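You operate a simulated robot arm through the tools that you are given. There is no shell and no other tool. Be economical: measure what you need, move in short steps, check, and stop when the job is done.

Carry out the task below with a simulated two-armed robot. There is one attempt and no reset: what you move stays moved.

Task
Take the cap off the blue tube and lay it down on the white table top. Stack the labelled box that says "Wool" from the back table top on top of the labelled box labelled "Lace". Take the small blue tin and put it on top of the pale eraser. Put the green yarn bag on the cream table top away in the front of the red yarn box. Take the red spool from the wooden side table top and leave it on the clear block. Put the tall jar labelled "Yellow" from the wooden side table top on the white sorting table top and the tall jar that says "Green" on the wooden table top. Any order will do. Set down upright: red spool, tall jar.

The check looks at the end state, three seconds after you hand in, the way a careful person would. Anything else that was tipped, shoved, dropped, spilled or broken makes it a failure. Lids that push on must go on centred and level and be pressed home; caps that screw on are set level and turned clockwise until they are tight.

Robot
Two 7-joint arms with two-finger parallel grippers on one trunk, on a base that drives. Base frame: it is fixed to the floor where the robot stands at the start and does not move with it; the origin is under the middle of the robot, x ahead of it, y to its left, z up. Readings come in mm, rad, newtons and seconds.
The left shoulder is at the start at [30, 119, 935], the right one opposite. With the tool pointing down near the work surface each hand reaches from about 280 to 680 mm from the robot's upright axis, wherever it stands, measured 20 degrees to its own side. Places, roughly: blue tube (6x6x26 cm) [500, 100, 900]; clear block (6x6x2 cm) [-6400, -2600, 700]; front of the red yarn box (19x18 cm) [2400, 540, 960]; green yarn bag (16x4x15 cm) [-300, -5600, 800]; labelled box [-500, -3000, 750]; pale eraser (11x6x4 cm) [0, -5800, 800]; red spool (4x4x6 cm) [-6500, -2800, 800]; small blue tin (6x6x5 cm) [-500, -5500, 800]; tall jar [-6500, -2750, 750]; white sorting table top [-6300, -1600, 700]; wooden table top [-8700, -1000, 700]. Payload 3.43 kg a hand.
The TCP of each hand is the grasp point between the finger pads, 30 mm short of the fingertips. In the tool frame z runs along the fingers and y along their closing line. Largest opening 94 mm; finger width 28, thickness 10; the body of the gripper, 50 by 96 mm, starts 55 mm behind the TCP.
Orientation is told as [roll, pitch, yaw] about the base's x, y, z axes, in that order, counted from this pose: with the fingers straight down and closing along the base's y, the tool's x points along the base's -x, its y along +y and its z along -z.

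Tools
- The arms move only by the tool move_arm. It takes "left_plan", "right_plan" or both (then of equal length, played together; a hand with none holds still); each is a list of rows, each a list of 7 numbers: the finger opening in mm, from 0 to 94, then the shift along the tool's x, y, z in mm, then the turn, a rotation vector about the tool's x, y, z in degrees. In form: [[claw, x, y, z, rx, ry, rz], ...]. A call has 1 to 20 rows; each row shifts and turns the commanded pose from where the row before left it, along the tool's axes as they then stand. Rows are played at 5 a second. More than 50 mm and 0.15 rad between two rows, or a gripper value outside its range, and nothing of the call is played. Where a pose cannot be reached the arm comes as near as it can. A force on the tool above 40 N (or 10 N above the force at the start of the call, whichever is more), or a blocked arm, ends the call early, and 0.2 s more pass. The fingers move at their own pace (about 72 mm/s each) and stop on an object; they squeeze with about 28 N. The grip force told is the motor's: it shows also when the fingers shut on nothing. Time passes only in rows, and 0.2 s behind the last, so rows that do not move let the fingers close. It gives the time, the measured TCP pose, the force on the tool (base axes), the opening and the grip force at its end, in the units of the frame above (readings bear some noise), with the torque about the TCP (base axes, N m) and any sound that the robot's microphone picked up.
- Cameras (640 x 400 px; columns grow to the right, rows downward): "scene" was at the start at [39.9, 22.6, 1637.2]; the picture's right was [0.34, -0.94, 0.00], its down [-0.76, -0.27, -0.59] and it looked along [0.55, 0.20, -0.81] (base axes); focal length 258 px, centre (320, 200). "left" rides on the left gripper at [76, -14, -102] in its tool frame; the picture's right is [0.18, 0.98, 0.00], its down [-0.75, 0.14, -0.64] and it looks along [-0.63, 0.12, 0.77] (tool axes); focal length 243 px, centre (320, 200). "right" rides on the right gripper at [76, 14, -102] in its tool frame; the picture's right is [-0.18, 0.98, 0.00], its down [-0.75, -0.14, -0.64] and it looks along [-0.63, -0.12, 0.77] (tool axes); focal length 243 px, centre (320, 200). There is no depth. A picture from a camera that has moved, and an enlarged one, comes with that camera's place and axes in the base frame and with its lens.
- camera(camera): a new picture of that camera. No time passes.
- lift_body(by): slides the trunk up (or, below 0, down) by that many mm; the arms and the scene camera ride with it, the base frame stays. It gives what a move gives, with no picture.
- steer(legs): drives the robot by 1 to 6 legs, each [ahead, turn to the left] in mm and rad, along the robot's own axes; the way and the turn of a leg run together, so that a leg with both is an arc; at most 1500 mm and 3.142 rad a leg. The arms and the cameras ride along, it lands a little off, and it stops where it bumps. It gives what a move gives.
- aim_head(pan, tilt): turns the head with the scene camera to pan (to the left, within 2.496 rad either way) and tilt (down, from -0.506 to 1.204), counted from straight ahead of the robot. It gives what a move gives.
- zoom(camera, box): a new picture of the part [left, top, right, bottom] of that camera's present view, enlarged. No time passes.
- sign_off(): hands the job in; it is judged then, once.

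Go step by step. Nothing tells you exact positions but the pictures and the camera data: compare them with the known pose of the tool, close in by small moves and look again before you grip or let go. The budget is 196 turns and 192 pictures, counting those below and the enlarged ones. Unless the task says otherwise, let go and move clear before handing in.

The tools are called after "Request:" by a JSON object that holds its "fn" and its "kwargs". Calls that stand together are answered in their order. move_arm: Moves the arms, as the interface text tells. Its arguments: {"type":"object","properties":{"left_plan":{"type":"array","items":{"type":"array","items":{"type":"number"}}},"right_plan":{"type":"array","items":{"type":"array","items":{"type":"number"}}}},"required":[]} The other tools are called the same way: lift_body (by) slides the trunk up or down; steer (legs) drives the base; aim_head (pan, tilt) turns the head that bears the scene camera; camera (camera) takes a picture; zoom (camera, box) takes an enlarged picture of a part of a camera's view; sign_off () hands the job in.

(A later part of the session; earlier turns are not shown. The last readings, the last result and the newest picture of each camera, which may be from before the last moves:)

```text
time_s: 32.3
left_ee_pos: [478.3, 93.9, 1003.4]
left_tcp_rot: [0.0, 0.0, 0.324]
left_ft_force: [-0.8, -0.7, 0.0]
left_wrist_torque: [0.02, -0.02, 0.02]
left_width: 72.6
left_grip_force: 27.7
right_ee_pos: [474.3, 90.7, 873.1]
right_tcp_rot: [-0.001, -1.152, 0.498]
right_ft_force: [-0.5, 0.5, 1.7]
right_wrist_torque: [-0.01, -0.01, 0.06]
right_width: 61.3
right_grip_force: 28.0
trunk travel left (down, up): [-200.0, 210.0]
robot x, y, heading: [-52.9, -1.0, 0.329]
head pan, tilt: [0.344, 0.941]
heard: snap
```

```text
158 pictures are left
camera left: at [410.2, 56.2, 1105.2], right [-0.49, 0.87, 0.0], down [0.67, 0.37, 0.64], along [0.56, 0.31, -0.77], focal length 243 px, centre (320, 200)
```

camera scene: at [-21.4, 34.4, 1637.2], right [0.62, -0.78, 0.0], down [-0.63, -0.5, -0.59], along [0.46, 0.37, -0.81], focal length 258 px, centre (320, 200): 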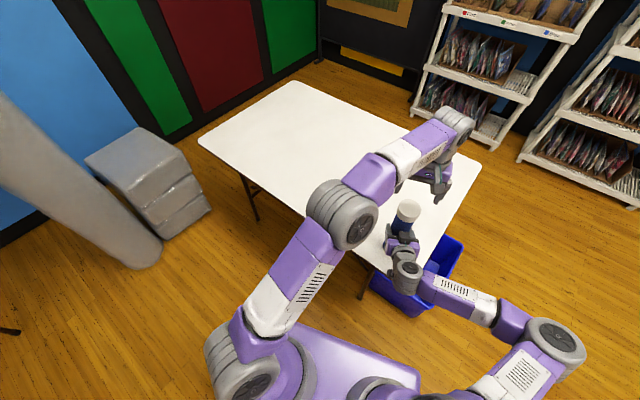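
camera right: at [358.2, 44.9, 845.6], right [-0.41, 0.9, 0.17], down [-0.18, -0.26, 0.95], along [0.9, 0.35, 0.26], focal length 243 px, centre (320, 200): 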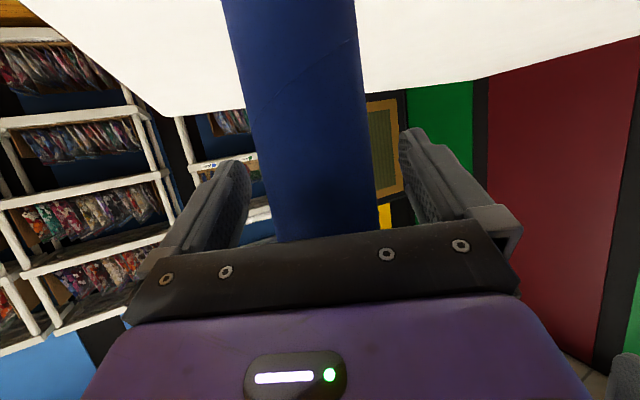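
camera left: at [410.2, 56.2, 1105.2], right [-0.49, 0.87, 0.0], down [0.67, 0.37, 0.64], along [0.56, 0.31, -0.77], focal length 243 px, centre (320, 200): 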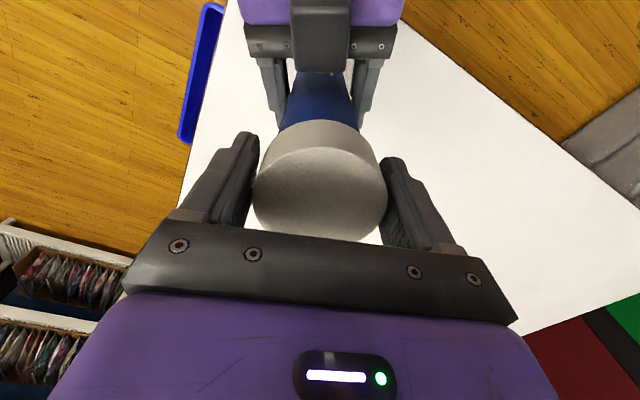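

A snap: the cap has come off. I'll lift it clear and look.

Request:
{"fn": "move_arm", "kwargs": {"left_plan": [[50, 0, 0, -20, 0, 0, 0], [50, 0, 0, -30, 0, 0, 0], [50, 0, 0, -30, 0, 0, 0], [50, 0, 0, 0, 0, 0, 0]]}}

Request:
{"fn": "camera", "kwargs": {"camera": "left"}}

Request:
{"fn": "camera", "kwargs": {"camera": "scene"}}

```text
time_s: 33.3
left_ee_pos: [477.0, 95.3, 1082.9]
left_tcp_rot: [0.001, 0.0, 0.323]
left_ft_force: [-0.1, 0.2, -0.2]
left_wrist_torque: [0.0, 0.01, 0.0]
left_width: 72.6
left_grip_force: 28.5
right_ee_pos: [473.8, 91.7, 873.6]
right_tcp_rot: [-0.001, -1.152, 0.499]
right_ft_force: [-0.7, -0.3, 0.8]
right_wrist_torque: [-0.08, -0.03, -0.03]
right_width: 61.0
right_grip_force: 28.8
trunk travel left (down, up): [-200.0, 210.0]
robot x, y, heading: [-51.3, -2.0, 0.323]
head pan, tilt: [0.344, 0.941]
```

```text
157 pictures are left
camera left: at [408.6, 57.2, 1185.1], right [-0.49, 0.87, 0.0], down [0.67, 0.37, 0.64], along [0.56, 0.31, -0.77], focal length 243 px, centre (320, 200)
```

left: 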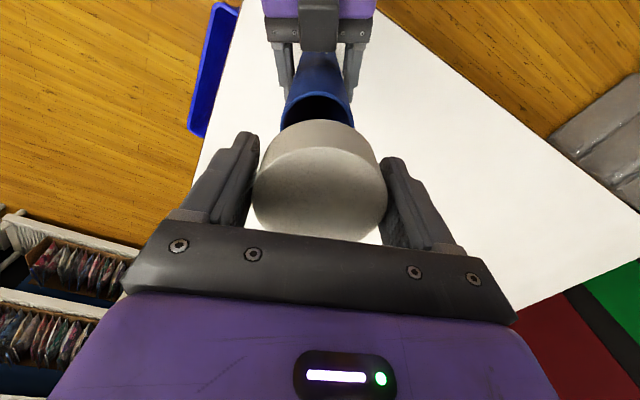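

```text
156 pictures are left
camera scene: at [-21.2, 33.8, 1637.2], right [0.62, -0.78, 0.0], down [-0.63, -0.5, -0.59], along [0.46, 0.37, -0.81], focal length 258 px, centre (320, 200)
```

scene: 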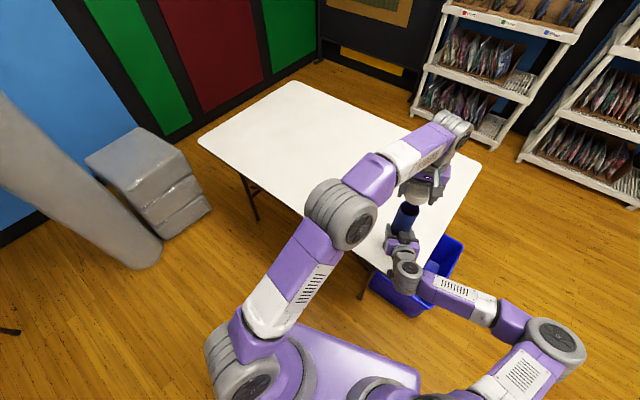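

The tube is open. I'll release it with the right hand and withdraw, then carry the cap left to about [500, 260] over the table.

Request:
{"fn": "move_arm", "kwargs": {"right_plan": [[75, 0, 0, 0, 0, 0, 0], [94, 0, 0, 0, 0, 0, 0], [94, 0, 0, -25, 0, 0, 0], [94, 0, 0, -25, 0, 0, 0], [94, 0, 0, -25, 0, 0, 0], [94, 0, 0, -25, 0, 0, 0], [94, 0, 0, 0, 0, 0, 0]], "left_plan": [[50, 0, 0, 0, 0, 0, 0], [50, 0, 0, 0, 0, 0, 0], [50, -18.5, 37.3, 0, 0, 0, 0], [50, -18.5, 37.3, 0, 0, 0, 0], [50, -18.5, 37.3, 0, 0, 0, 0], [50, -18.5, 37.3, 0, 0, 0, 0], [50, 0, 0, 0, 0, 0, 0]]}}

Request:
{"fn": "camera", "kwargs": {"camera": "left"}}

Request:
{"fn": "camera", "kwargs": {"camera": "scene"}}

```text
time_s: 34.9
left_ee_pos: [500.6, 258.5, 1081.5]
left_tcp_rot: [0.0, -0.001, 0.323]
left_ft_force: [0.7, -0.4, 0.3]
left_wrist_torque: [0.0, 0.0, -0.04]
left_width: 72.2
left_grip_force: 27.6
right_ee_pos: [398.2, 49.4, 914.1]
right_tcp_rot: [0.003, -1.152, 0.497]
right_ft_force: [0.8, -0.2, -0.7]
right_wrist_torque: [-0.03, -0.01, 0.01]
right_width: 94.1
right_grip_force: 0.1
right hand out of reach, approached as far as the arm can: row 6
trunk travel left (down, up): [-200.0, 210.0]
robot x, y, heading: [-51.2, -0.2, 0.329]
head pan, tilt: [0.344, 0.941]
```

```text
155 pictures are left
camera left: at [432.8, 221.2, 1184.9], right [-0.49, 0.87, 0.0], down [0.67, 0.37, 0.64], along [0.56, 0.31, -0.77], focal length 243 px, centre (320, 200)
```

left: 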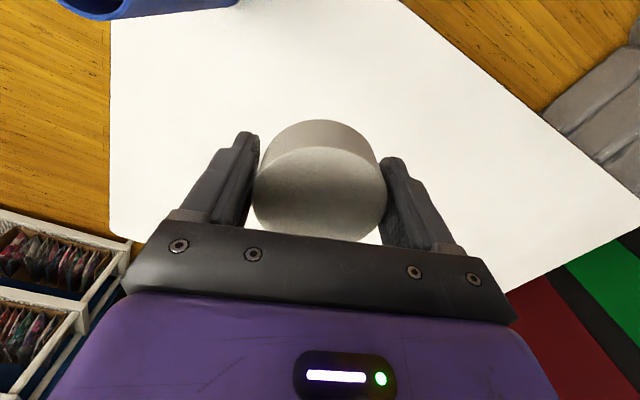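

```text
154 pictures are left
camera scene: at [-21.4, 33.3, 1637.2], right [0.62, -0.78, 0.0], down [-0.63, -0.5, -0.59], along [0.46, 0.37, -0.81], focal length 258 px, centre (320, 200)
```

scene: 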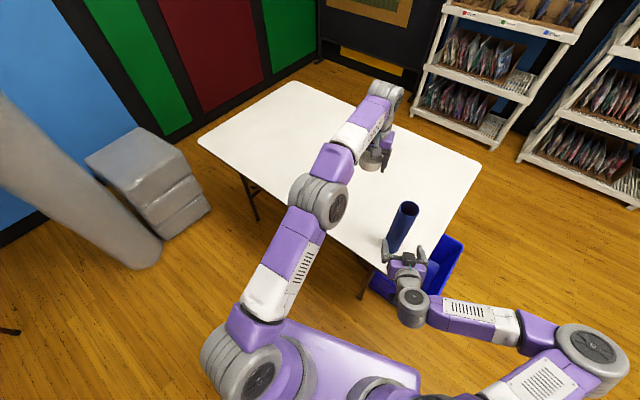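

The tube stands upright and open. I'll lower the cap towards the table (surface around z 740).

Request:
{"fn": "move_arm", "kwargs": {"left_plan": [[50, 0, 0, 48, 0, 0, 0], [50, 0, 0, 48, 0, 0, 0], [50, 0, 0, 48, 0, 0, 0], [50, 0, 0, 48, 0, 0, 0], [50, 0, 0, 48, 0, 0, 0], [50, 0, 0, 40, 0, 0, 0], [50, 0, 0, 5, 0, 0, 0], [50, 0, 0, 0, 0, 0, 0]]}}

Request:
{"fn": "camera", "kwargs": {"camera": "left"}}

Request:
{"fn": "camera", "kwargs": {"camera": "right"}}

```text
time_s: 36.7
left_ee_pos: [500.8, 259.8, 797.0]
left_tcp_rot: [0.0, 0.002, 0.323]
left_ft_force: [-1.4, -0.7, 0.2]
left_wrist_torque: [-0.02, 0.04, -0.03]
left_width: 72.3
left_grip_force: 28.4
right_ee_pos: [398.0, 50.2, 912.8]
right_tcp_rot: [0.001, -1.153, 0.501]
right_ft_force: [-0.4, 0.7, 0.9]
right_wrist_torque: [0.0, 0.0, 0.02]
right_width: 93.9
right_grip_force: 0.0
trunk travel left (down, up): [-200.0, 210.0]
robot x, y, heading: [-48.9, 2.4, 0.323]
head pan, tilt: [0.344, 0.941]
```

```text
153 pictures are left
camera left: at [433.0, 222.2, 899.1], right [-0.49, 0.87, 0.0], down [0.67, 0.37, 0.64], along [0.56, 0.31, -0.77], focal length 243 px, centre (320, 200)
```

left: 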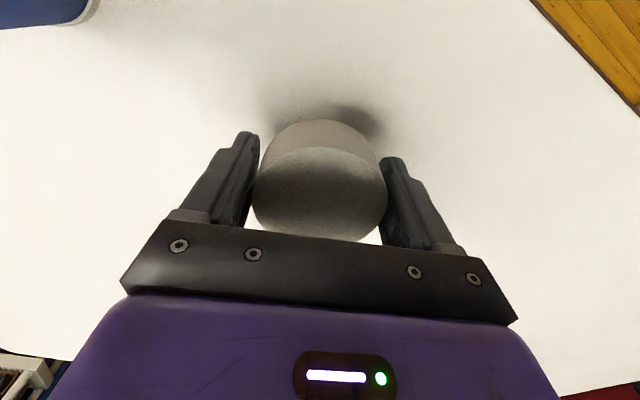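

```text
152 pictures are left
camera right: at [282.0, 3.7, 885.0], right [-0.41, 0.9, 0.17], down [-0.18, -0.26, 0.95], along [0.9, 0.35, 0.26], focal length 243 px, centre (320, 200)
```

right: 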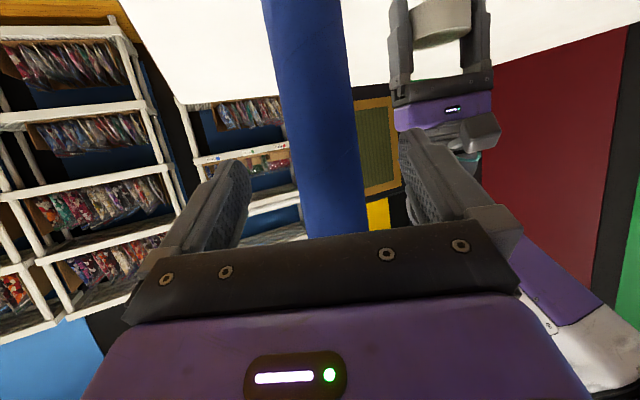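

Lower in small steps until contact.

Request:
{"fn": "move_arm", "kwargs": {"left_plan": [[50, 0, 0, 6, 0, 0, 0], [50, 0, 0, 6, 0, 0, 0], [50, 0, 0, 4, 0, 0, 0], [50, 0, 0, 3, 0, 0, 0], [50, 0, 0, 3, 0, 0, 0], [50, 0, 0, 3, 0, 0, 0], [50, 0, 0, 3, 0, 0, 0], [50, 0, 0, 2, 0, 0, 0], [50, 0, 0, 0, 0, 0, 0]]}}

Request:
{"fn": "camera", "kwargs": {"camera": "left"}}

```text
time_s: 38.7
left_ee_pos: [500.9, 259.6, 770.2]
left_tcp_rot: [-0.001, -0.003, 0.322]
left_ft_force: [-4.7, -0.3, 15.1]
left_wrist_torque: [-0.01, 0.38, -0.13]
left_width: 72.3
left_grip_force: 28.3
right_ee_pos: [396.9, 50.1, 914.4]
right_tcp_rot: [0.0, -1.156, 0.501]
right_ft_force: [0.2, -0.4, -0.6]
right_wrist_torque: [0.0, -0.01, -0.02]
right_width: 93.9
right_grip_force: 0.0
trunk travel left (down, up): [-200.0, 210.0]
robot x, y, heading: [-52.5, 1.1, 0.329]
head pan, tilt: [0.344, 0.941]
```

```text
151 pictures are left
camera left: at [433.5, 221.9, 872.2], right [-0.49, 0.87, 0.0], down [0.67, 0.37, 0.64], along [0.56, 0.31, -0.76], focal length 243 px, centre (320, 200)
```

left: 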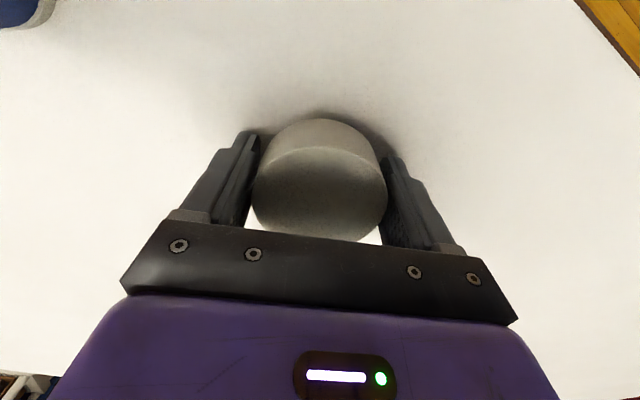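

Contact with the table. I'll ease up 2 mm, release, and rise.

Request:
{"fn": "move_arm", "kwargs": {"left_plan": [[50, 0, 0, -2, 0, 0, 0], [80, 0, 0, 0, 0, 0, 0], [94, 0, 0, 0, 0, 0, 0], [94, 0, 0, 0, 0, 0, 0], [94, 0, 0, -40, 0, 0, 0], [94, 0, 0, -48, 0, 0, 0], [94, 0, 0, -48, 0, 0, 0], [94, 0, 0, -48, 0, 0, 0], [94, 0, 0, -48, 0, 0, 0], [94, 0, 0, -48, 0, 0, 0], [94, 0, 0, -48, 0, 0, 0], [94, 0, 0, -48, 0, 0, 0], [94, 0, 0, 0, 0, 0, 0]]}}

Request:
{"fn": "steer", "kwargs": {"legs": [[-250, 0]]}}

Request:
{"fn": "camera", "kwargs": {"camera": "scene"}}

```text
time_s: 41.5
left_ee_pos: [482.6, 256.7, 1134.3]
left_tcp_rot: [0.0, 0.001, 0.323]
left_ft_force: [-0.3, -0.3, -0.1]
left_wrist_torque: [-0.01, 0.04, -0.02]
left_width: 94.2
left_grip_force: 0.0
left hand out of reach, approached as far as the arm can: row 11, 12
right_ee_pos: [397.9, 51.5, 913.8]
right_tcp_rot: [0.001, -1.15, 0.498]
right_ft_force: [0.3, 1.0, -0.4]
right_wrist_torque: [-0.03, 0.01, 0.01]
right_width: 94.2
right_grip_force: 0.1
trunk travel left (down, up): [-200.0, 210.0]
robot x, y, heading: [-48.0, -1.3, 0.328]
head pan, tilt: [0.344, 0.941]
```

```text
time_s: 43.3
left_ee_pos: [244.1, 176.5, 1134.8]
left_tcp_rot: [-0.001, 0.0, 0.326]
left_ft_force: [-0.6, -0.1, -0.1]
left_wrist_torque: [-0.01, 0.01, 0.0]
left_width: 93.9
left_grip_force: 0.0
right_ee_pos: [160.4, -30.5, 914.1]
right_tcp_rot: [0.0, -1.151, 0.499]
right_ft_force: [-0.3, -0.6, -0.4]
right_wrist_torque: [-0.04, 0.03, 0.01]
right_width: 94.2
right_grip_force: 0.1
trunk travel left (down, up): [-200.0, 210.0]
robot x, y, heading: [-285.5, -81.4, 0.325]
head pan, tilt: [0.344, 0.941]
```

```text
150 pictures are left
camera scene: at [-258.7, -46.9, 1637.3], right [0.62, -0.78, 0.0], down [-0.63, -0.5, -0.59], along [0.46, 0.37, -0.81], focal length 258 px, centre (320, 200)
```

scene: 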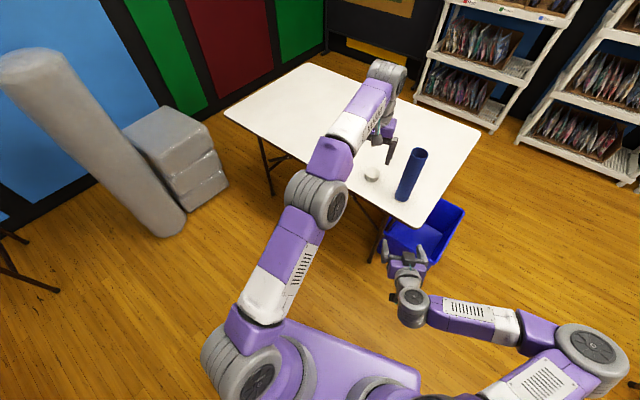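

The cap lies on the table beside the open tube. I'll fold the right hand back to fingers-down and neutral, then survey the room.

Request:
{"fn": "move_arm", "kwargs": {"right_plan": [[94, -20, 0, 0, 0, 8.25, 0], [94, -20, 0, 0, 0, 8.25, 0], [94, -20, 0, 0, 0, 8.25, 0], [94, -20, 0, 0, 0, 8.25, 0], [94, 0, 0, -20, 0, 8.25, 0], [94, 0, 0, -20, 0, 8.25, 0], [94, 0, 0, -20, 0, 8.25, 0], [94, 0, 0, -20, 0, 8.25, 0], [94, 0, 0, -40, 0, 0, 5], [94, 0, 0, -40, 0, 0, 5], [94, 0, 0, -40, 0, 0, 0], [94, 0, 0, 0, 0, 0, 0]]}}

Request:
{"fn": "aim_head", "kwargs": {"pan": -1.2, "tilt": 0.3}}

Request:
{"fn": "camera", "kwargs": {"camera": "scene"}}

Request:
{"fn": "aim_head", "kwargs": {"pan": -2.4, "tilt": 0.3}}

Request:
{"fn": "camera", "kwargs": {"camera": "scene"}}

Request:
{"fn": "aim_head", "kwargs": {"pan": -0.2, "tilt": 0.3}}

Request:
{"fn": "camera", "kwargs": {"camera": "scene"}}

```text
time_s: 45.9
left_ee_pos: [244.3, 176.9, 1134.9]
left_tcp_rot: [0.0, 0.0, 0.326]
left_ft_force: [0.2, -0.3, 0.2]
left_wrist_torque: [0.01, 0.01, 0.02]
left_width: 94.0
left_grip_force: 0.0
right_ee_pos: [166.4, -134.7, 1131.5]
right_tcp_rot: [0.002, 0.001, 0.325]
right_ft_force: [0.4, -0.2, -0.4]
right_wrist_torque: [-0.02, 0.0, 0.0]
right_width: 93.8
right_grip_force: 0.0
right hand out of reach, approached as far as the arm can: row 3, 4, 5, 6, 7, 8, 11
trunk travel left (down, up): [-200.0, 210.0]
robot x, y, heading: [-286.6, -78.5, 0.324]
head pan, tilt: [0.344, 0.941]
```

```text
time_s: 47.5
left_ee_pos: [244.2, 176.2, 1135.0]
left_tcp_rot: [-0.001, 0.001, 0.325]
left_ft_force: [0.2, 0.3, -0.5]
left_wrist_torque: [0.01, -0.03, 0.0]
left_width: 94.3
left_grip_force: 0.1
right_ee_pos: [165.7, -135.0, 1128.4]
right_tcp_rot: [0.002, 0.001, 0.324]
right_ft_force: [0.0, -0.5, -0.1]
right_wrist_torque: [-0.02, -0.01, 0.01]
right_width: 93.6
right_grip_force: 0.1
trunk travel left (down, up): [-200.0, 210.0]
robot x, y, heading: [-289.8, -76.4, 0.332]
head pan, tilt: [-1.201, 0.3]
```

```text
149 pictures are left
camera scene: at [-255.0, -163.6, 1692.5], right [-0.77, -0.64, 0.0], down [-0.19, 0.23, -0.96], along [0.61, -0.73, -0.3], focal length 258 px, centre (320, 200)
```

scene: 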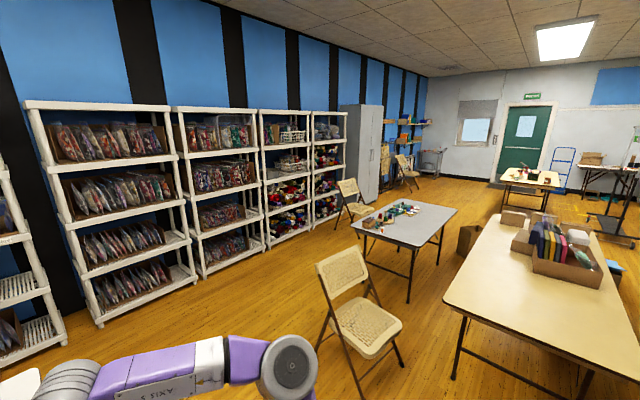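

```text
time_s: 48.9
left_ee_pos: [244.5, 176.4, 1135.1]
left_tcp_rot: [0.0, -0.001, 0.326]
left_ft_force: [0.4, 0.5, -0.2]
left_wrist_torque: [-0.01, -0.03, -0.02]
left_width: 93.9
left_grip_force: 0.1
right_ee_pos: [165.9, -134.0, 1129.5]
right_tcp_rot: [0.003, 0.001, 0.325]
right_ft_force: [0.4, -1.4, 0.1]
right_wrist_torque: [0.01, 0.01, 0.01]
right_width: 94.2
right_grip_force: 0.0
trunk travel left (down, up): [-200.0, 210.0]
robot x, y, heading: [-288.1, -83.0, 0.328]
head pan, tilt: [-2.4, 0.3]
```

```text
148 pictures are left
camera scene: at [-359.8, -174.0, 1692.5], right [-0.88, 0.48, 0.0], down [0.14, 0.26, -0.96], along [-0.46, -0.84, -0.3], focal length 258 px, centre (320, 200)
```

scene: 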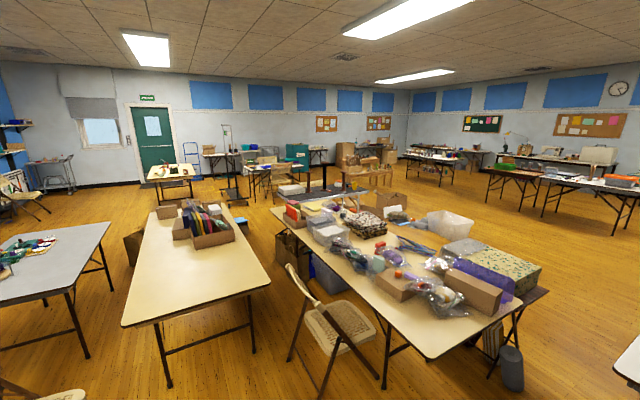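

```text
time_s: 51.0
left_ee_pos: [244.3, 176.8, 1135.5]
left_tcp_rot: [0.0, 0.002, 0.324]
left_ft_force: [0.3, 0.1, 0.4]
left_wrist_torque: [-0.03, -0.01, 0.0]
left_width: 93.9
left_grip_force: 0.0
right_ee_pos: [164.8, -133.3, 1129.1]
right_tcp_rot: [0.001, 0.0, 0.325]
right_ft_force: [1.0, 0.3, -0.7]
right_wrist_torque: [0.0, -0.01, 0.01]
right_width: 94.0
right_grip_force: 0.1
trunk travel left (down, up): [-200.0, 210.0]
robot x, y, heading: [-288.0, -81.0, 0.327]
head pan, tilt: [-0.201, 0.3]
```

```text
147 pictures are left
camera scene: at [-222.4, -80.3, 1692.5], right [0.13, -0.99, 0.0], down [-0.29, -0.04, -0.96], along [0.95, 0.12, -0.3], focal length 258 px, centre (320, 200)
```

scene: 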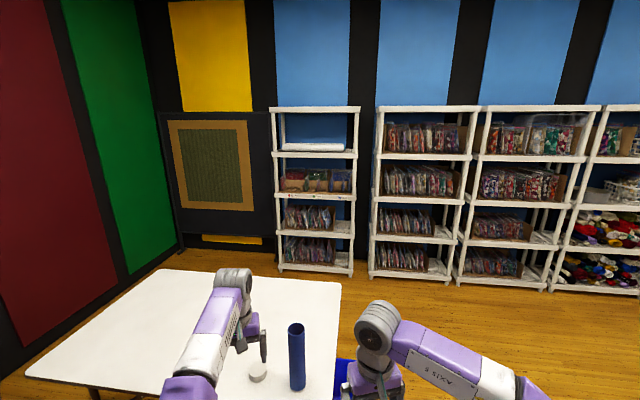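

I can see the table with the labelled boxes in view 2 and the shelf with three yarn boxes ahead. I'll zoom on each.

Request:
{"fn": "zoom", "kwargs": {"camera": "scene", "box": [270, 150, 370, 212]}}

Request:
{"fn": "aim_head", "kwargs": {"pan": -2.0, "tilt": 0.4}}

Request:
{"fn": "camera", "kwargs": {"camera": "scene"}}

```text
6.40 times, centred on (320, 181) of scene
camera zoom: at [-222.4, -80.3, 1692.5], right [0.13, -0.99, 0.0], down [-0.29, -0.04, -0.96], along [0.95, 0.12, -0.3], focal length 1652 px, centre (320, 322)
```

zoom: 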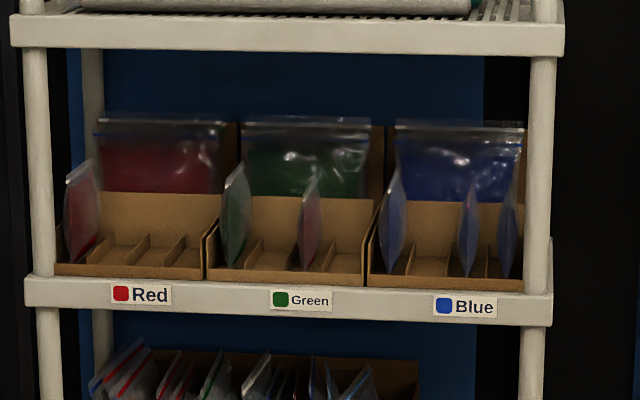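

```text
time_s: 52.8
left_ee_pos: [244.1, 176.4, 1135.2]
left_tcp_rot: [0.002, -0.001, 0.324]
left_ft_force: [-0.2, 0.5, -0.5]
left_wrist_torque: [0.0, -0.02, -0.02]
left_width: 93.9
left_grip_force: 0.0
right_ee_pos: [165.0, -134.3, 1129.2]
right_tcp_rot: [0.001, 0.0, 0.324]
right_ft_force: [0.6, -0.4, 0.2]
right_wrist_torque: [0.02, 0.02, -0.01]
right_width: 94.1
right_grip_force: 0.1
trunk travel left (down, up): [-200.0, 210.0]
robot x, y, heading: [-288.3, -79.4, 0.329]
head pan, tilt: [-2.0, 0.4]
```

```text
145 pictures are left
camera scene: at [-324.3, -184.2, 1683.2], right [-0.99, 0.1, 0.0], down [0.04, 0.39, -0.92], along [-0.09, -0.92, -0.39], focal length 258 px, centre (320, 200)
```

scene: 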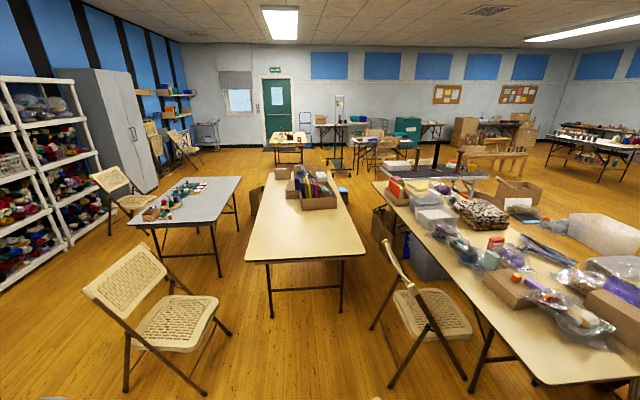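

The red box has narrow slots, so the bag will go in edge-on. Now I'll zoom on the labelled boxes.

Request:
{"fn": "zoom", "kwargs": {"camera": "scene", "box": [240, 150, 360, 225]}}

Request:
{"fn": "zoom", "kwargs": {"camera": "scene", "box": [250, 110, 350, 172]}}

```text
5.33 times, centred on (300, 188) of scene
camera zoom: at [-324.3, -184.2, 1683.2], right [-0.99, 0.1, 0.0], down [0.04, 0.39, -0.92], along [-0.09, -0.92, -0.39], focal length 1377 px, centre (427, 267)
```

zoom: 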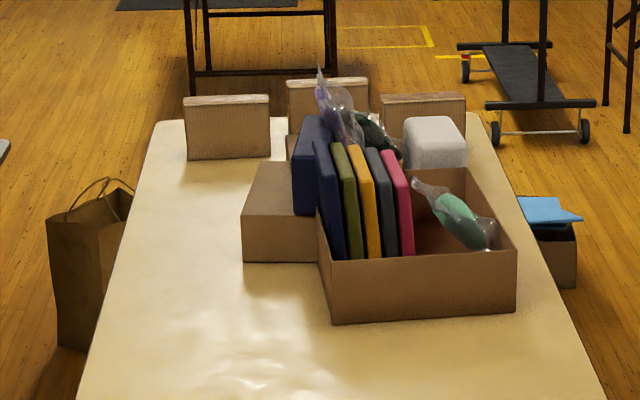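

```text
6.40 times, centred on (300, 141) of scene
camera zoom: at [-324.3, -184.2, 1683.2], right [-0.99, 0.1, 0.0], down [0.04, 0.39, -0.92], along [-0.09, -0.92, -0.39], focal length 1652 px, centre (448, 578)
```

zoom: 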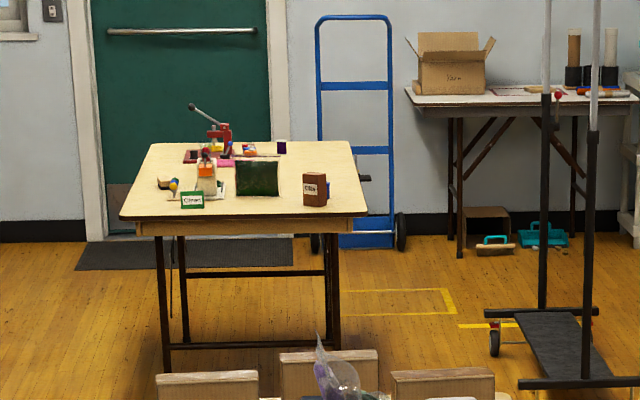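

The labelled boxes stand at the far end of their table near [-170…-640, -3130], labels probably facing away (south). The aisles look narrow, so I'll turn to face south and survey the west to plan routes.

Request:
{"fn": "steer", "kwargs": {"legs": [[0, -1.9]]}}

Request:
{"fn": "aim_head", "kwargs": {"pan": -0.7, "tilt": 0.5}}

Request:
{"fn": "camera", "kwargs": {"camera": "scene"}}

Request:
{"fn": "aim_head", "kwargs": {"pan": -1.7, "tilt": 0.4}}

Request:
{"fn": "camera", "kwargs": {"camera": "scene"}}

Request:
{"fn": "aim_head", "kwargs": {"pan": 0.4, "tilt": 0.6}}

Request:
{"fn": "camera", "kwargs": {"camera": "scene"}}

```text
time_s: 57.7
left_ee_pos: [-206.5, -666.2, 1135.2]
left_tcp_rot: [0.002, 0.002, -1.559]
left_ft_force: [0.3, -0.2, 0.2]
left_wrist_torque: [0.03, -0.03, 0.0]
left_width: 93.7
left_grip_force: 0.0
right_ee_pos: [-478.4, -494.3, 1129.6]
right_tcp_rot: [0.001, 0.002, -1.558]
right_ft_force: [-1.0, 0.3, 0.2]
right_wrist_torque: [-0.01, -0.01, 0.0]
right_width: 94.0
right_grip_force: 0.1
trunk travel left (down, up): [-200.0, 210.0]
robot x, y, heading: [-288.9, -79.3, -1.558]
head pan, tilt: [-2.0, 0.4]
```

```text
time_s: 59.2
left_ee_pos: [-205.7, -665.5, 1135.2]
left_tcp_rot: [0.0, -0.001, -1.559]
left_ft_force: [0.4, -0.2, -0.3]
left_wrist_torque: [0.0, -0.05, 0.02]
left_width: 94.1
left_grip_force: 0.0
right_ee_pos: [-475.5, -495.4, 1130.5]
right_tcp_rot: [0.0, 0.001, -1.558]
right_ft_force: [-0.2, 0.7, 0.5]
right_wrist_torque: [-0.02, 0.01, 0.0]
right_width: 93.8
right_grip_force: 0.0
trunk travel left (down, up): [-200.0, 210.0]
robot x, y, heading: [-287.6, -77.9, -1.561]
head pan, tilt: [-0.7, 0.499]
```

```text
142 pictures are left
camera scene: at [-344.6, -122.9, 1674.1], right [-0.78, 0.63, 0.0], down [0.3, 0.37, -0.88], along [-0.55, -0.68, -0.48], focal length 258 px, centre (320, 200)
```

scene: 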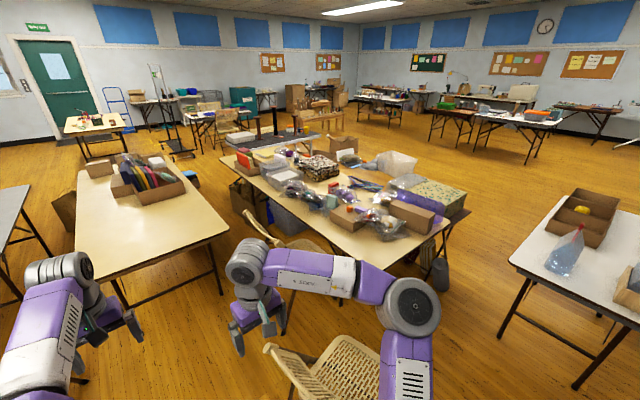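

```text
time_s: 60.5
left_ee_pos: [-206.1, -665.9, 1135.7]
left_tcp_rot: [0.0, 0.0, -1.56]
left_ft_force: [-0.1, 0.3, -1.0]
left_wrist_torque: [0.01, 0.02, 0.02]
left_width: 94.1
left_grip_force: 0.0
right_ee_pos: [-477.4, -494.8, 1128.7]
right_tcp_rot: [0.002, 0.001, -1.558]
right_ft_force: [-0.8, -0.5, 0.1]
right_wrist_torque: [0.03, -0.01, 0.01]
right_width: 93.9
right_grip_force: 0.1
trunk travel left (down, up): [-200.0, 210.0]
robot x, y, heading: [-287.6, -76.4, -1.555]
head pan, tilt: [-1.7, 0.4]
```

```text
141 pictures are left
camera scene: at [-379.2, -42.1, 1683.2], right [0.11, 0.99, 0.0], down [0.39, -0.04, -0.92], along [-0.92, 0.1, -0.39], focal length 258 px, centre (320, 200)
```

scene: 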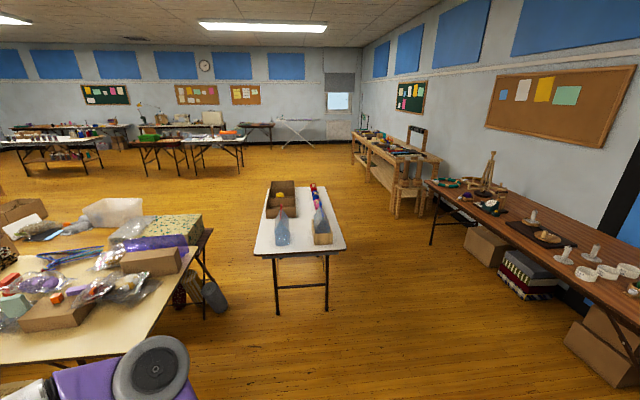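

```text
time_s: 62.5
left_ee_pos: [-206.1, -666.0, 1135.6]
left_tcp_rot: [0.0, 0.0, -1.56]
left_ft_force: [0.6, 0.7, 0.3]
left_wrist_torque: [0.02, -0.03, 0.04]
left_width: 94.2
left_grip_force: 0.0
right_ee_pos: [-477.5, -495.7, 1129.4]
right_tcp_rot: [0.001, -0.001, -1.559]
right_ft_force: [-0.1, 0.2, 0.2]
right_wrist_torque: [0.0, -0.04, 0.01]
right_width: 93.9
right_grip_force: 0.1
trunk travel left (down, up): [-200.0, 210.0]
robot x, y, heading: [-288.6, -77.3, -1.561]
head pan, tilt: [0.4, 0.6]
```

```text
140 pictures are left
camera scene: at [-251.5, -133.3, 1665.0], right [-0.91, -0.4, 0.0], down [-0.23, 0.52, -0.83], along [0.33, -0.75, -0.56], focal length 258 px, centre (320, 200)
```

scene: 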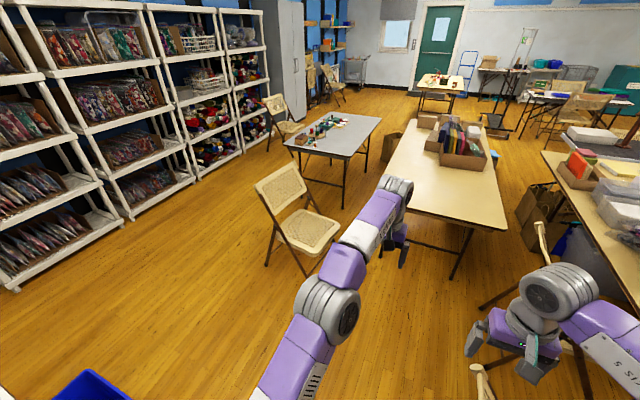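

Two candidate routes south: east between the shelves and the chairs, or west around everything. I'll zoom on the east passage.

Request:
{"fn": "zoom", "kwargs": {"camera": "scene", "box": [200, 50, 440, 200]}}

```text
2.67 times, centred on (320, 125) of scene
camera zoom: at [-251.5, -133.3, 1665.0], right [-0.91, -0.4, 0.0], down [-0.23, 0.52, -0.83], along [0.33, -0.75, -0.56], focal length 688 px, centre (320, 400)
```

zoom: 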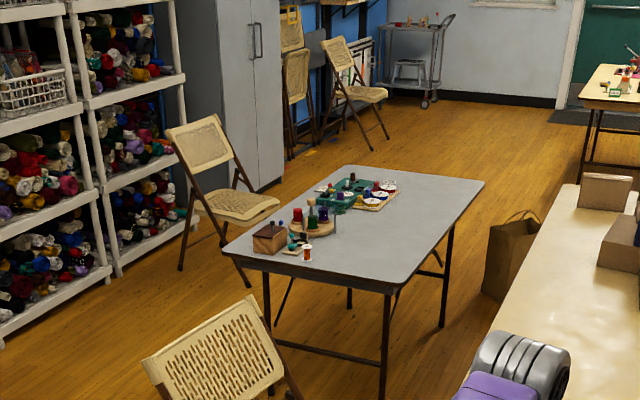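

The east gap is tight, so I'll take the open west route: north-west to [-1000, 780], then west past the white table. That lets me do the far-west tables first and return via the south.

Request:
{"fn": "steer", "kwargs": {"legs": [[0, -2.46], [1115, 0], [0, 0.878], [1500, 0], [600, 0]]}}

Request:
{"fn": "aim_head", "kwargs": {"pan": 0.3, "tilt": 0.4}}

Request:
{"fn": "camera", "kwargs": {"camera": "scene"}}

```text
time_s: 86.2
left_ee_pos: [-3680.9, 741.4, 1136.1]
left_tcp_rot: [0.0, 0.0, 3.116]
left_ft_force: [-1.3, -0.5, -0.4]
left_wrist_torque: [0.01, -0.01, -0.01]
left_width: 93.9
left_grip_force: 0.0
right_ee_pos: [-3500.3, 1006.7, 1130.7]
right_tcp_rot: [0.002, 0.001, 3.118]
right_ft_force: [-0.3, 1.5, 0.8]
right_wrist_torque: [-0.01, -0.02, 0.0]
right_width: 93.9
right_grip_force: 0.2
trunk travel left (down, up): [-200.0, 210.0]
robot x, y, heading: [-3093.1, 801.1, 3.119]
head pan, tilt: [0.4, 0.6]
```

```text
time_s: 86.9
left_ee_pos: [-3681.6, 742.8, 1136.2]
left_tcp_rot: [0.0, 0.0, 3.114]
left_ft_force: [-0.1, 0.4, 0.0]
left_wrist_torque: [0.02, 0.02, 0.01]
left_width: 93.8
left_grip_force: 0.0
right_ee_pos: [-3499.9, 1006.9, 1130.4]
right_tcp_rot: [-0.002, 0.0, 3.115]
right_ft_force: [0.5, -0.4, -0.3]
right_wrist_torque: [-0.01, 0.02, 0.01]
right_width: 93.8
right_grip_force: 0.1
trunk travel left (down, up): [-200.0, 210.0]
robot x, y, heading: [-3093.7, 800.6, 3.118]
head pan, tilt: [0.3, 0.4]
```

```text
138 pictures are left
camera scene: at [-3150.7, 772.8, 1683.2], right [-0.27, 0.96, 0.0], down [0.37, 0.11, -0.92], along [-0.89, -0.25, -0.39], focal length 258 px, centre (320, 200)
```

scene: 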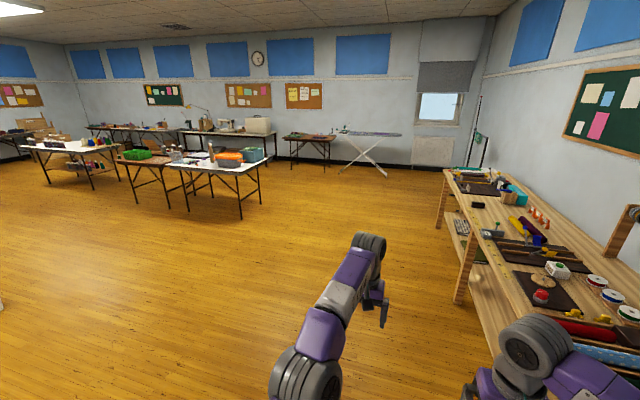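

Open floor now. I'll zoom on the group of western tables.

Request:
{"fn": "zoom", "kwargs": {"camera": "scene", "box": [0, 110, 180, 220]}}

Request:
{"fn": "zoom", "kwargs": {"camera": "scene", "box": [160, 100, 340, 220]}}

```text
3.56 times, centred on (90, 165) of scene
camera zoom: at [-3150.7, 772.8, 1683.2], right [-0.27, 0.96, 0.0], down [0.37, 0.11, -0.92], along [-0.89, -0.25, -0.39], focal length 918 px, centre (1138, 324)
```

zoom: 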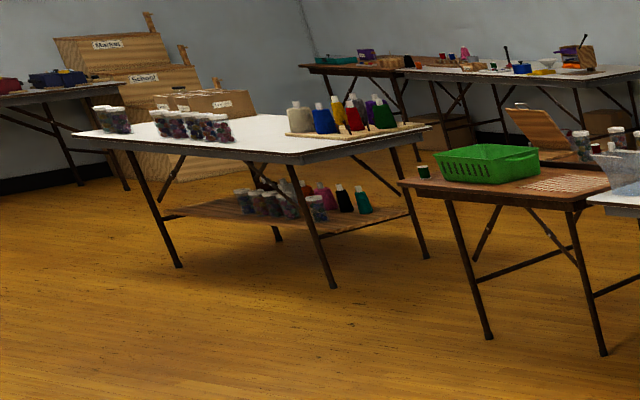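

```text
3.33 times, centred on (250, 160) of scene
camera zoom: at [-3150.7, 772.8, 1683.2], right [-0.27, 0.96, 0.0], down [0.37, 0.11, -0.92], along [-0.89, -0.25, -0.39], focal length 861 px, centre (553, 333)
```

zoom: 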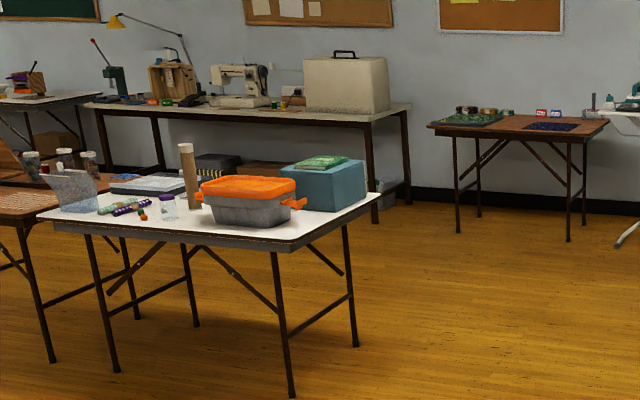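

The white sorting table is around [-6300, -1680], the side table with spool and jars is just south of it, and the wooden table is at about [-8700, -1000]. I'll drive into the western aisle at [-7250, -500] and look from there.

Request:
{"fn": "steer", "kwargs": {"legs": [[0, 0.327], [1500, 0], [1500, 0], [1350, 0], [0, 1.267]]}}

Request:
{"fn": "aim_head", "kwargs": {"pan": 0.4, "tilt": 0.5}}

Request:
{"fn": "camera", "kwargs": {"camera": "scene"}}

Request:
{"fn": "aim_head", "kwargs": {"pan": -0.8, "tilt": 0.5}}

Request:
{"fn": "camera", "kwargs": {"camera": "scene"}}

```text
time_s: 112.0
left_ee_pos: [-7171.9, -1090.2, 1134.2]
left_tcp_rot: [0.001, 0.001, -1.552]
left_ft_force: [0.2, 0.0, 0.5]
left_wrist_torque: [-0.01, 0.0, -0.01]
left_width: 93.9
left_grip_force: 0.0
right_ee_pos: [-7443.2, -920.7, 1130.1]
right_tcp_rot: [0.0, -0.002, -1.553]
right_ft_force: [0.3, -0.2, 0.4]
right_wrist_torque: [-0.01, -0.01, 0.03]
right_width: 94.2
right_grip_force: 0.0
trunk travel left (down, up): [-200.0, 210.0]
robot x, y, heading: [-7254.0, -505.1, -1.552]
head pan, tilt: [0.3, 0.4]
```

```text
time_s: 112.6
left_ee_pos: [-7172.4, -1089.2, 1134.4]
left_tcp_rot: [-0.002, 0.0, -1.553]
left_ft_force: [-0.4, -0.7, -0.6]
left_wrist_torque: [0.0, -0.01, -0.03]
left_width: 94.0
left_grip_force: 0.1
right_ee_pos: [-7443.4, -919.7, 1129.4]
right_tcp_rot: [0.0, -0.002, -1.551]
right_ft_force: [0.3, 0.7, 0.5]
right_wrist_torque: [-0.01, 0.03, -0.05]
right_width: 94.2
right_grip_force: 0.1
trunk travel left (down, up): [-200.0, 210.0]
robot x, y, heading: [-7252.1, -506.5, -1.551]
head pan, tilt: [0.4, 0.499]
```

```text
135 pictures are left
camera scene: at [-7218.9, -559.4, 1674.1], right [-0.91, -0.41, 0.0], down [-0.2, 0.44, -0.88], along [0.36, -0.8, -0.48], focal length 258 px, centre (320, 200)
```

scene: 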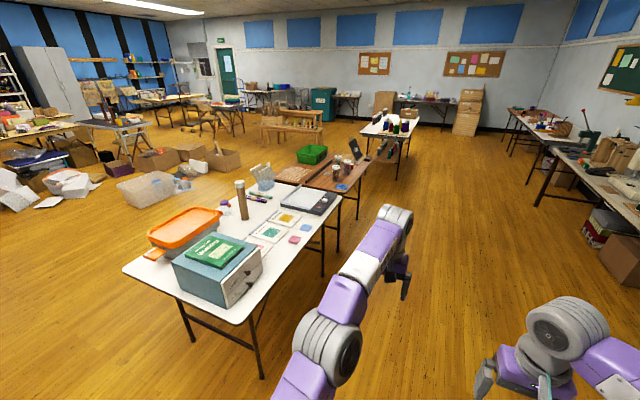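

```text
time_s: 114.0
left_ee_pos: [-7171.3, -1089.6, 1134.4]
left_tcp_rot: [0.0, 0.001, -1.553]
left_ft_force: [0.0, 0.3, -0.3]
left_wrist_torque: [0.01, -0.01, -0.04]
left_width: 94.0
left_grip_force: 0.1
right_ee_pos: [-7443.8, -919.7, 1129.6]
right_tcp_rot: [0.001, 0.0, -1.552]
right_ft_force: [0.0, -0.7, -0.3]
right_wrist_torque: [-0.01, -0.02, -0.01]
right_width: 94.0
right_grip_force: 0.0
trunk travel left (down, up): [-200.0, 210.0]
robot x, y, heading: [-7255.2, -503.0, -1.545]
head pan, tilt: [-0.799, 0.499]
```

```text
134 pictures are left
camera scene: at [-7319.8, -541.3, 1674.1], right [-0.71, 0.7, 0.0], down [0.34, 0.34, -0.88], along [-0.62, -0.63, -0.48], focal length 258 px, centre (320, 200)
```

scene: 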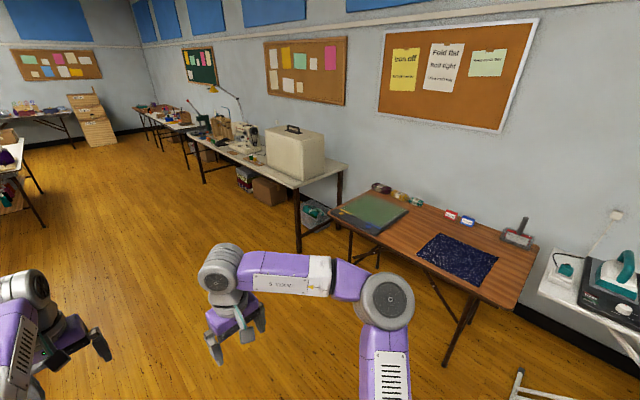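

I'll drive south along the aisle to about y -2700 and turn to face the side table.

Request:
{"fn": "steer", "kwargs": {"legs": [[0, -0.02], [1500, 0], [700, 0], [0, 1.57]]}}

Request:
{"fn": "aim_head", "kwargs": {"pan": 0.0, "tilt": 0.8}}

Request:
{"fn": "camera", "kwargs": {"camera": "scene"}}

```text
time_s: 129.1
left_ee_pos: [-6703.0, -2634.2, 1135.8]
left_tcp_rot: [0.002, 0.001, -0.01]
left_ft_force: [-1.2, 0.4, 0.8]
left_wrist_torque: [0.03, -0.02, -0.01]
left_width: 94.2
left_grip_force: 0.0
right_ee_pos: [-6879.6, -2902.0, 1130.0]
right_tcp_rot: [-0.001, -0.003, -0.008]
right_ft_force: [-0.6, 0.3, -0.1]
right_wrist_torque: [0.0, 0.01, -0.03]
right_width: 94.0
right_grip_force: 0.1
trunk travel left (down, up): [-200.0, 210.0]
robot x, y, heading: [-7290.2, -2703.5, -0.005]
head pan, tilt: [-0.799, 0.499]
```

```text
time_s: 130.3
left_ee_pos: [-6703.7, -2634.9, 1136.1]
left_tcp_rot: [0.001, 0.0, -0.008]
left_ft_force: [0.9, -0.5, -0.1]
left_wrist_torque: [0.03, 0.0, 0.0]
left_width: 94.0
left_grip_force: 0.0
right_ee_pos: [-6879.4, -2902.8, 1129.1]
right_tcp_rot: [0.0, 0.0, -0.007]
right_ft_force: [-0.9, 0.4, -0.7]
right_wrist_torque: [0.03, 0.02, 0.01]
right_width: 93.9
right_grip_force: 0.2
trunk travel left (down, up): [-200.0, 210.0]
robot x, y, heading: [-7288.2, -2702.9, -0.006]
head pan, tilt: [0.0, 0.799]
```

```text
133 pictures are left
camera scene: at [-7238.6, -2706.4, 1648.1], right [-0.01, -1.0, 0.0], down [-0.72, 0.0, -0.7], along [0.7, 0.0, -0.72], focal length 258 px, centre (320, 200)
```

scene: 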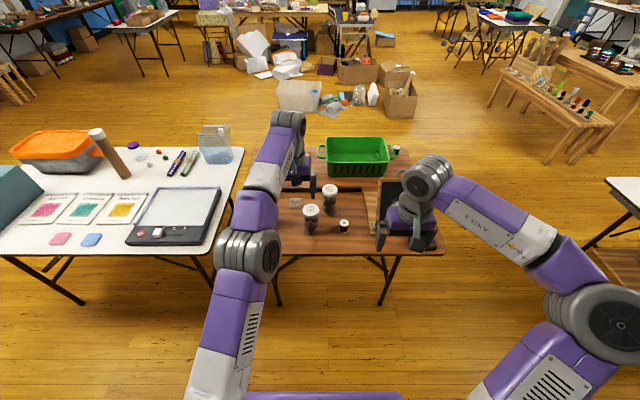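

Two jars, a red spool and what may be the clear block are in view. I'll zoom.

Request:
{"fn": "zoom", "kwargs": {"camera": "scene", "box": [270, 170, 390, 250]}}

Request:
{"fn": "zoom", "kwargs": {"camera": "scene", "box": [0, 120, 260, 260]}}

```text
5.00 times, centred on (330, 210) of scene
camera zoom: at [-7238.6, -2706.4, 1648.1], right [-0.01, -1.0, 0.0], down [-0.72, 0.0, -0.7], along [0.7, 0.0, -0.72], focal length 1291 px, centre (270, 150)
```

zoom: 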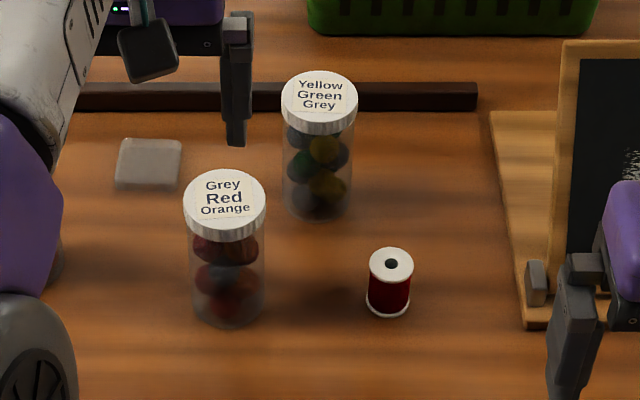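

```text
2.46 times, centred on (130, 190) of scene
camera zoom: at [-7238.6, -2706.4, 1648.1], right [-0.01, -1.0, 0.0], down [-0.72, 0.0, -0.7], along [0.7, 0.0, -0.72], focal length 636 px, centre (788, 225)
```

zoom: 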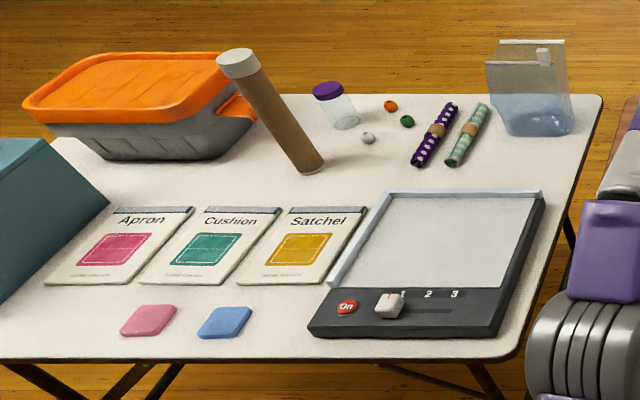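

I see jars "Yellow/Green/Grey" and "Grey/Red/Orange". Earlier there seemed to be a third lid, so I'll move the left hand aside to uncover it.

Request:
{"fn": "move_arm", "kwargs": {"left_plan": [[94, 40, 20, 0, 0, 0, 0], [94, 40, 20, 0, 0, 0, 0], [94, 40, 20, 0, 0, 0, 0], [94, 20, 40, 0, 0, 0, 0], [94, 20, 40, 0, 0, 0, 0], [94, 0, 0, 0, 0, 0, 0]]}}

Request:
{"fn": "zoom", "kwargs": {"camera": "scene", "box": [220, 130, 420, 260]}}

```text
time_s: 131.7
left_ee_pos: [-6861.3, -2495.3, 1136.4]
left_tcp_rot: [0.0, 0.0, -0.008]
left_ft_force: [0.2, -0.1, 0.0]
left_wrist_torque: [-0.01, 0.02, -0.05]
left_width: 94.2
left_grip_force: 0.1
right_ee_pos: [-6878.6, -2903.2, 1128.8]
right_tcp_rot: [0.002, -0.001, -0.009]
right_ft_force: [-0.6, -0.5, -0.2]
right_wrist_torque: [0.01, -0.02, -0.01]
right_width: 94.0
right_grip_force: 0.0
trunk travel left (down, up): [-200.0, 210.0]
robot x, y, heading: [-7291.1, -2706.9, -0.006]
head pan, tilt: [0.0, 0.799]
```

```text
3.08 times, centred on (320, 195) of scene
camera zoom: at [-7237.8, -2707.0, 1648.1], right [0.0, -1.0, 0.0], down [-0.72, 0.0, -0.7], along [0.7, 0.0, -0.72], focal length 794 px, centre (320, 215)
```

zoom: 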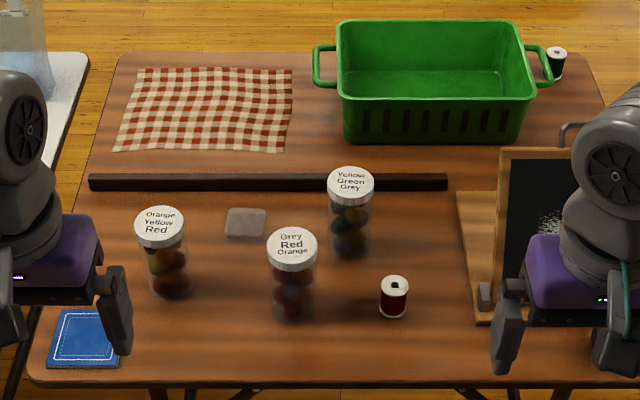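

Request:
{"fn": "zoom", "kwargs": {"camera": "scene", "box": [258, 180, 342, 232]}}

```text
7.62 times, centred on (300, 206) of scene
camera zoom: at [-7237.8, -2707.0, 1648.1], right [0.0, -1.0, 0.0], down [-0.72, 0.0, -0.7], along [0.7, 0.0, -0.72], focal length 1967 px, centre (472, 154)
```

zoom: 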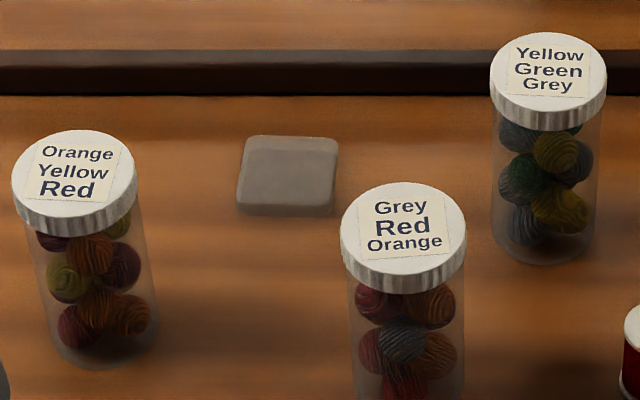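

There are three jars:
- A "Orange/Yellow/Red" at about [-6498, -2494], which goes to the white table.
- C "Yellow/Green/Grey" at about [-6419, -2755], the only one that says Green, which goes to the wooden table.
- B is left alone.

The red spool is at about [-6528, -2815] and the clear block at about [-6370, -2594]. I'll drive forward and bring the right hand over the spool.

Request:
{"fn": "steer", "kwargs": {"legs": [[280, 0.006]]}}

Request:
{"fn": "move_arm", "kwargs": {"right_plan": [[94, -24, 29, 0, 0, 0, 0], [94, -24, 29, 0, 0, 0, 0], [94, -23, 30, 0, 0, 0, 0], [94, 0, 0, 45, 0, 0, 0], [94, 0, 0, 45, 0, 0, 0], [94, 0, 0, 45, 0, 0, 0], [94, 0, 0, 0, 0, 0, 0]]}}

Request:
{"fn": "camera", "kwargs": {"camera": "right"}}

Request:
{"fn": "camera", "kwargs": {"camera": "scene"}}

```text
time_s: 133.6
left_ee_pos: [-6582.2, -2493.0, 1135.6]
left_tcp_rot: [0.0, 0.001, -0.002]
left_ft_force: [0.5, 0.8, 0.2]
left_wrist_torque: [0.02, 0.04, 0.01]
left_width: 93.8
left_grip_force: 0.0
right_ee_pos: [-6597.7, -2899.4, 1129.0]
right_tcp_rot: [0.0, -0.001, -0.003]
right_ft_force: [0.1, 0.0, 0.2]
right_wrist_torque: [0.01, -0.01, 0.03]
right_width: 93.8
right_grip_force: 0.1
trunk travel left (down, up): [-200.0, 210.0]
robot x, y, heading: [-7009.4, -2709.2, -0.001]
head pan, tilt: [0.0, 0.799]
```

```text
time_s: 135.2
left_ee_pos: [-6583.2, -2492.4, 1136.1]
left_tcp_rot: [0.0, 0.001, -0.001]
left_ft_force: [0.2, 0.8, 1.2]
left_wrist_torque: [-0.03, -0.03, -0.02]
left_width: 94.2
left_grip_force: 0.2
right_ee_pos: [-6597.5, -2900.5, 995.6]
right_tcp_rot: [0.001, -0.002, -0.002]
right_ft_force: [-0.6, 0.6, 0.4]
right_wrist_torque: [0.01, 0.02, 0.0]
right_width: 94.2
right_grip_force: 0.0
right hand out of reach, approached as far as the arm can: row 1, 2, 3
trunk travel left (down, up): [-200.0, 210.0]
robot x, y, heading: [-7008.8, -2706.9, 0.001]
head pan, tilt: [0.0, 0.799]
```

```text
128 pictures are left
camera right: at [-6673.9, -2885.4, 1097.7], right [0.19, 0.98, 0.0], down [0.75, -0.14, 0.64], along [0.63, -0.12, -0.77], focal length 243 px, centre (320, 200)
```

right: 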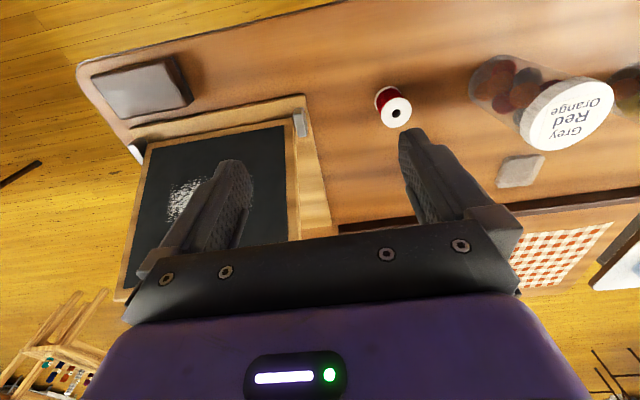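

```text
127 pictures are left
camera scene: at [-6958.5, -2706.0, 1648.2], right [0.0, -1.0, 0.0], down [-0.72, 0.0, -0.7], along [0.7, 0.0, -0.72], focal length 258 px, centre (320, 200)
```

scene: 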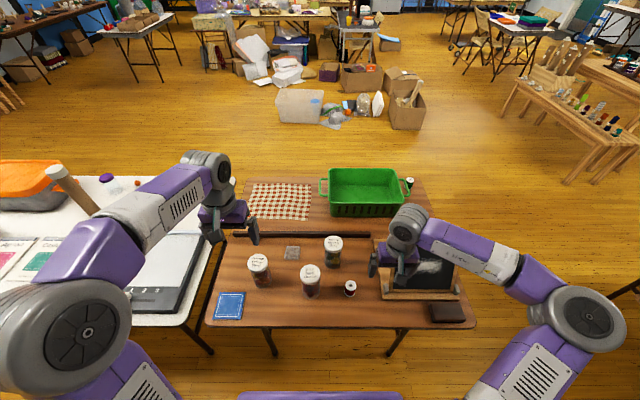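

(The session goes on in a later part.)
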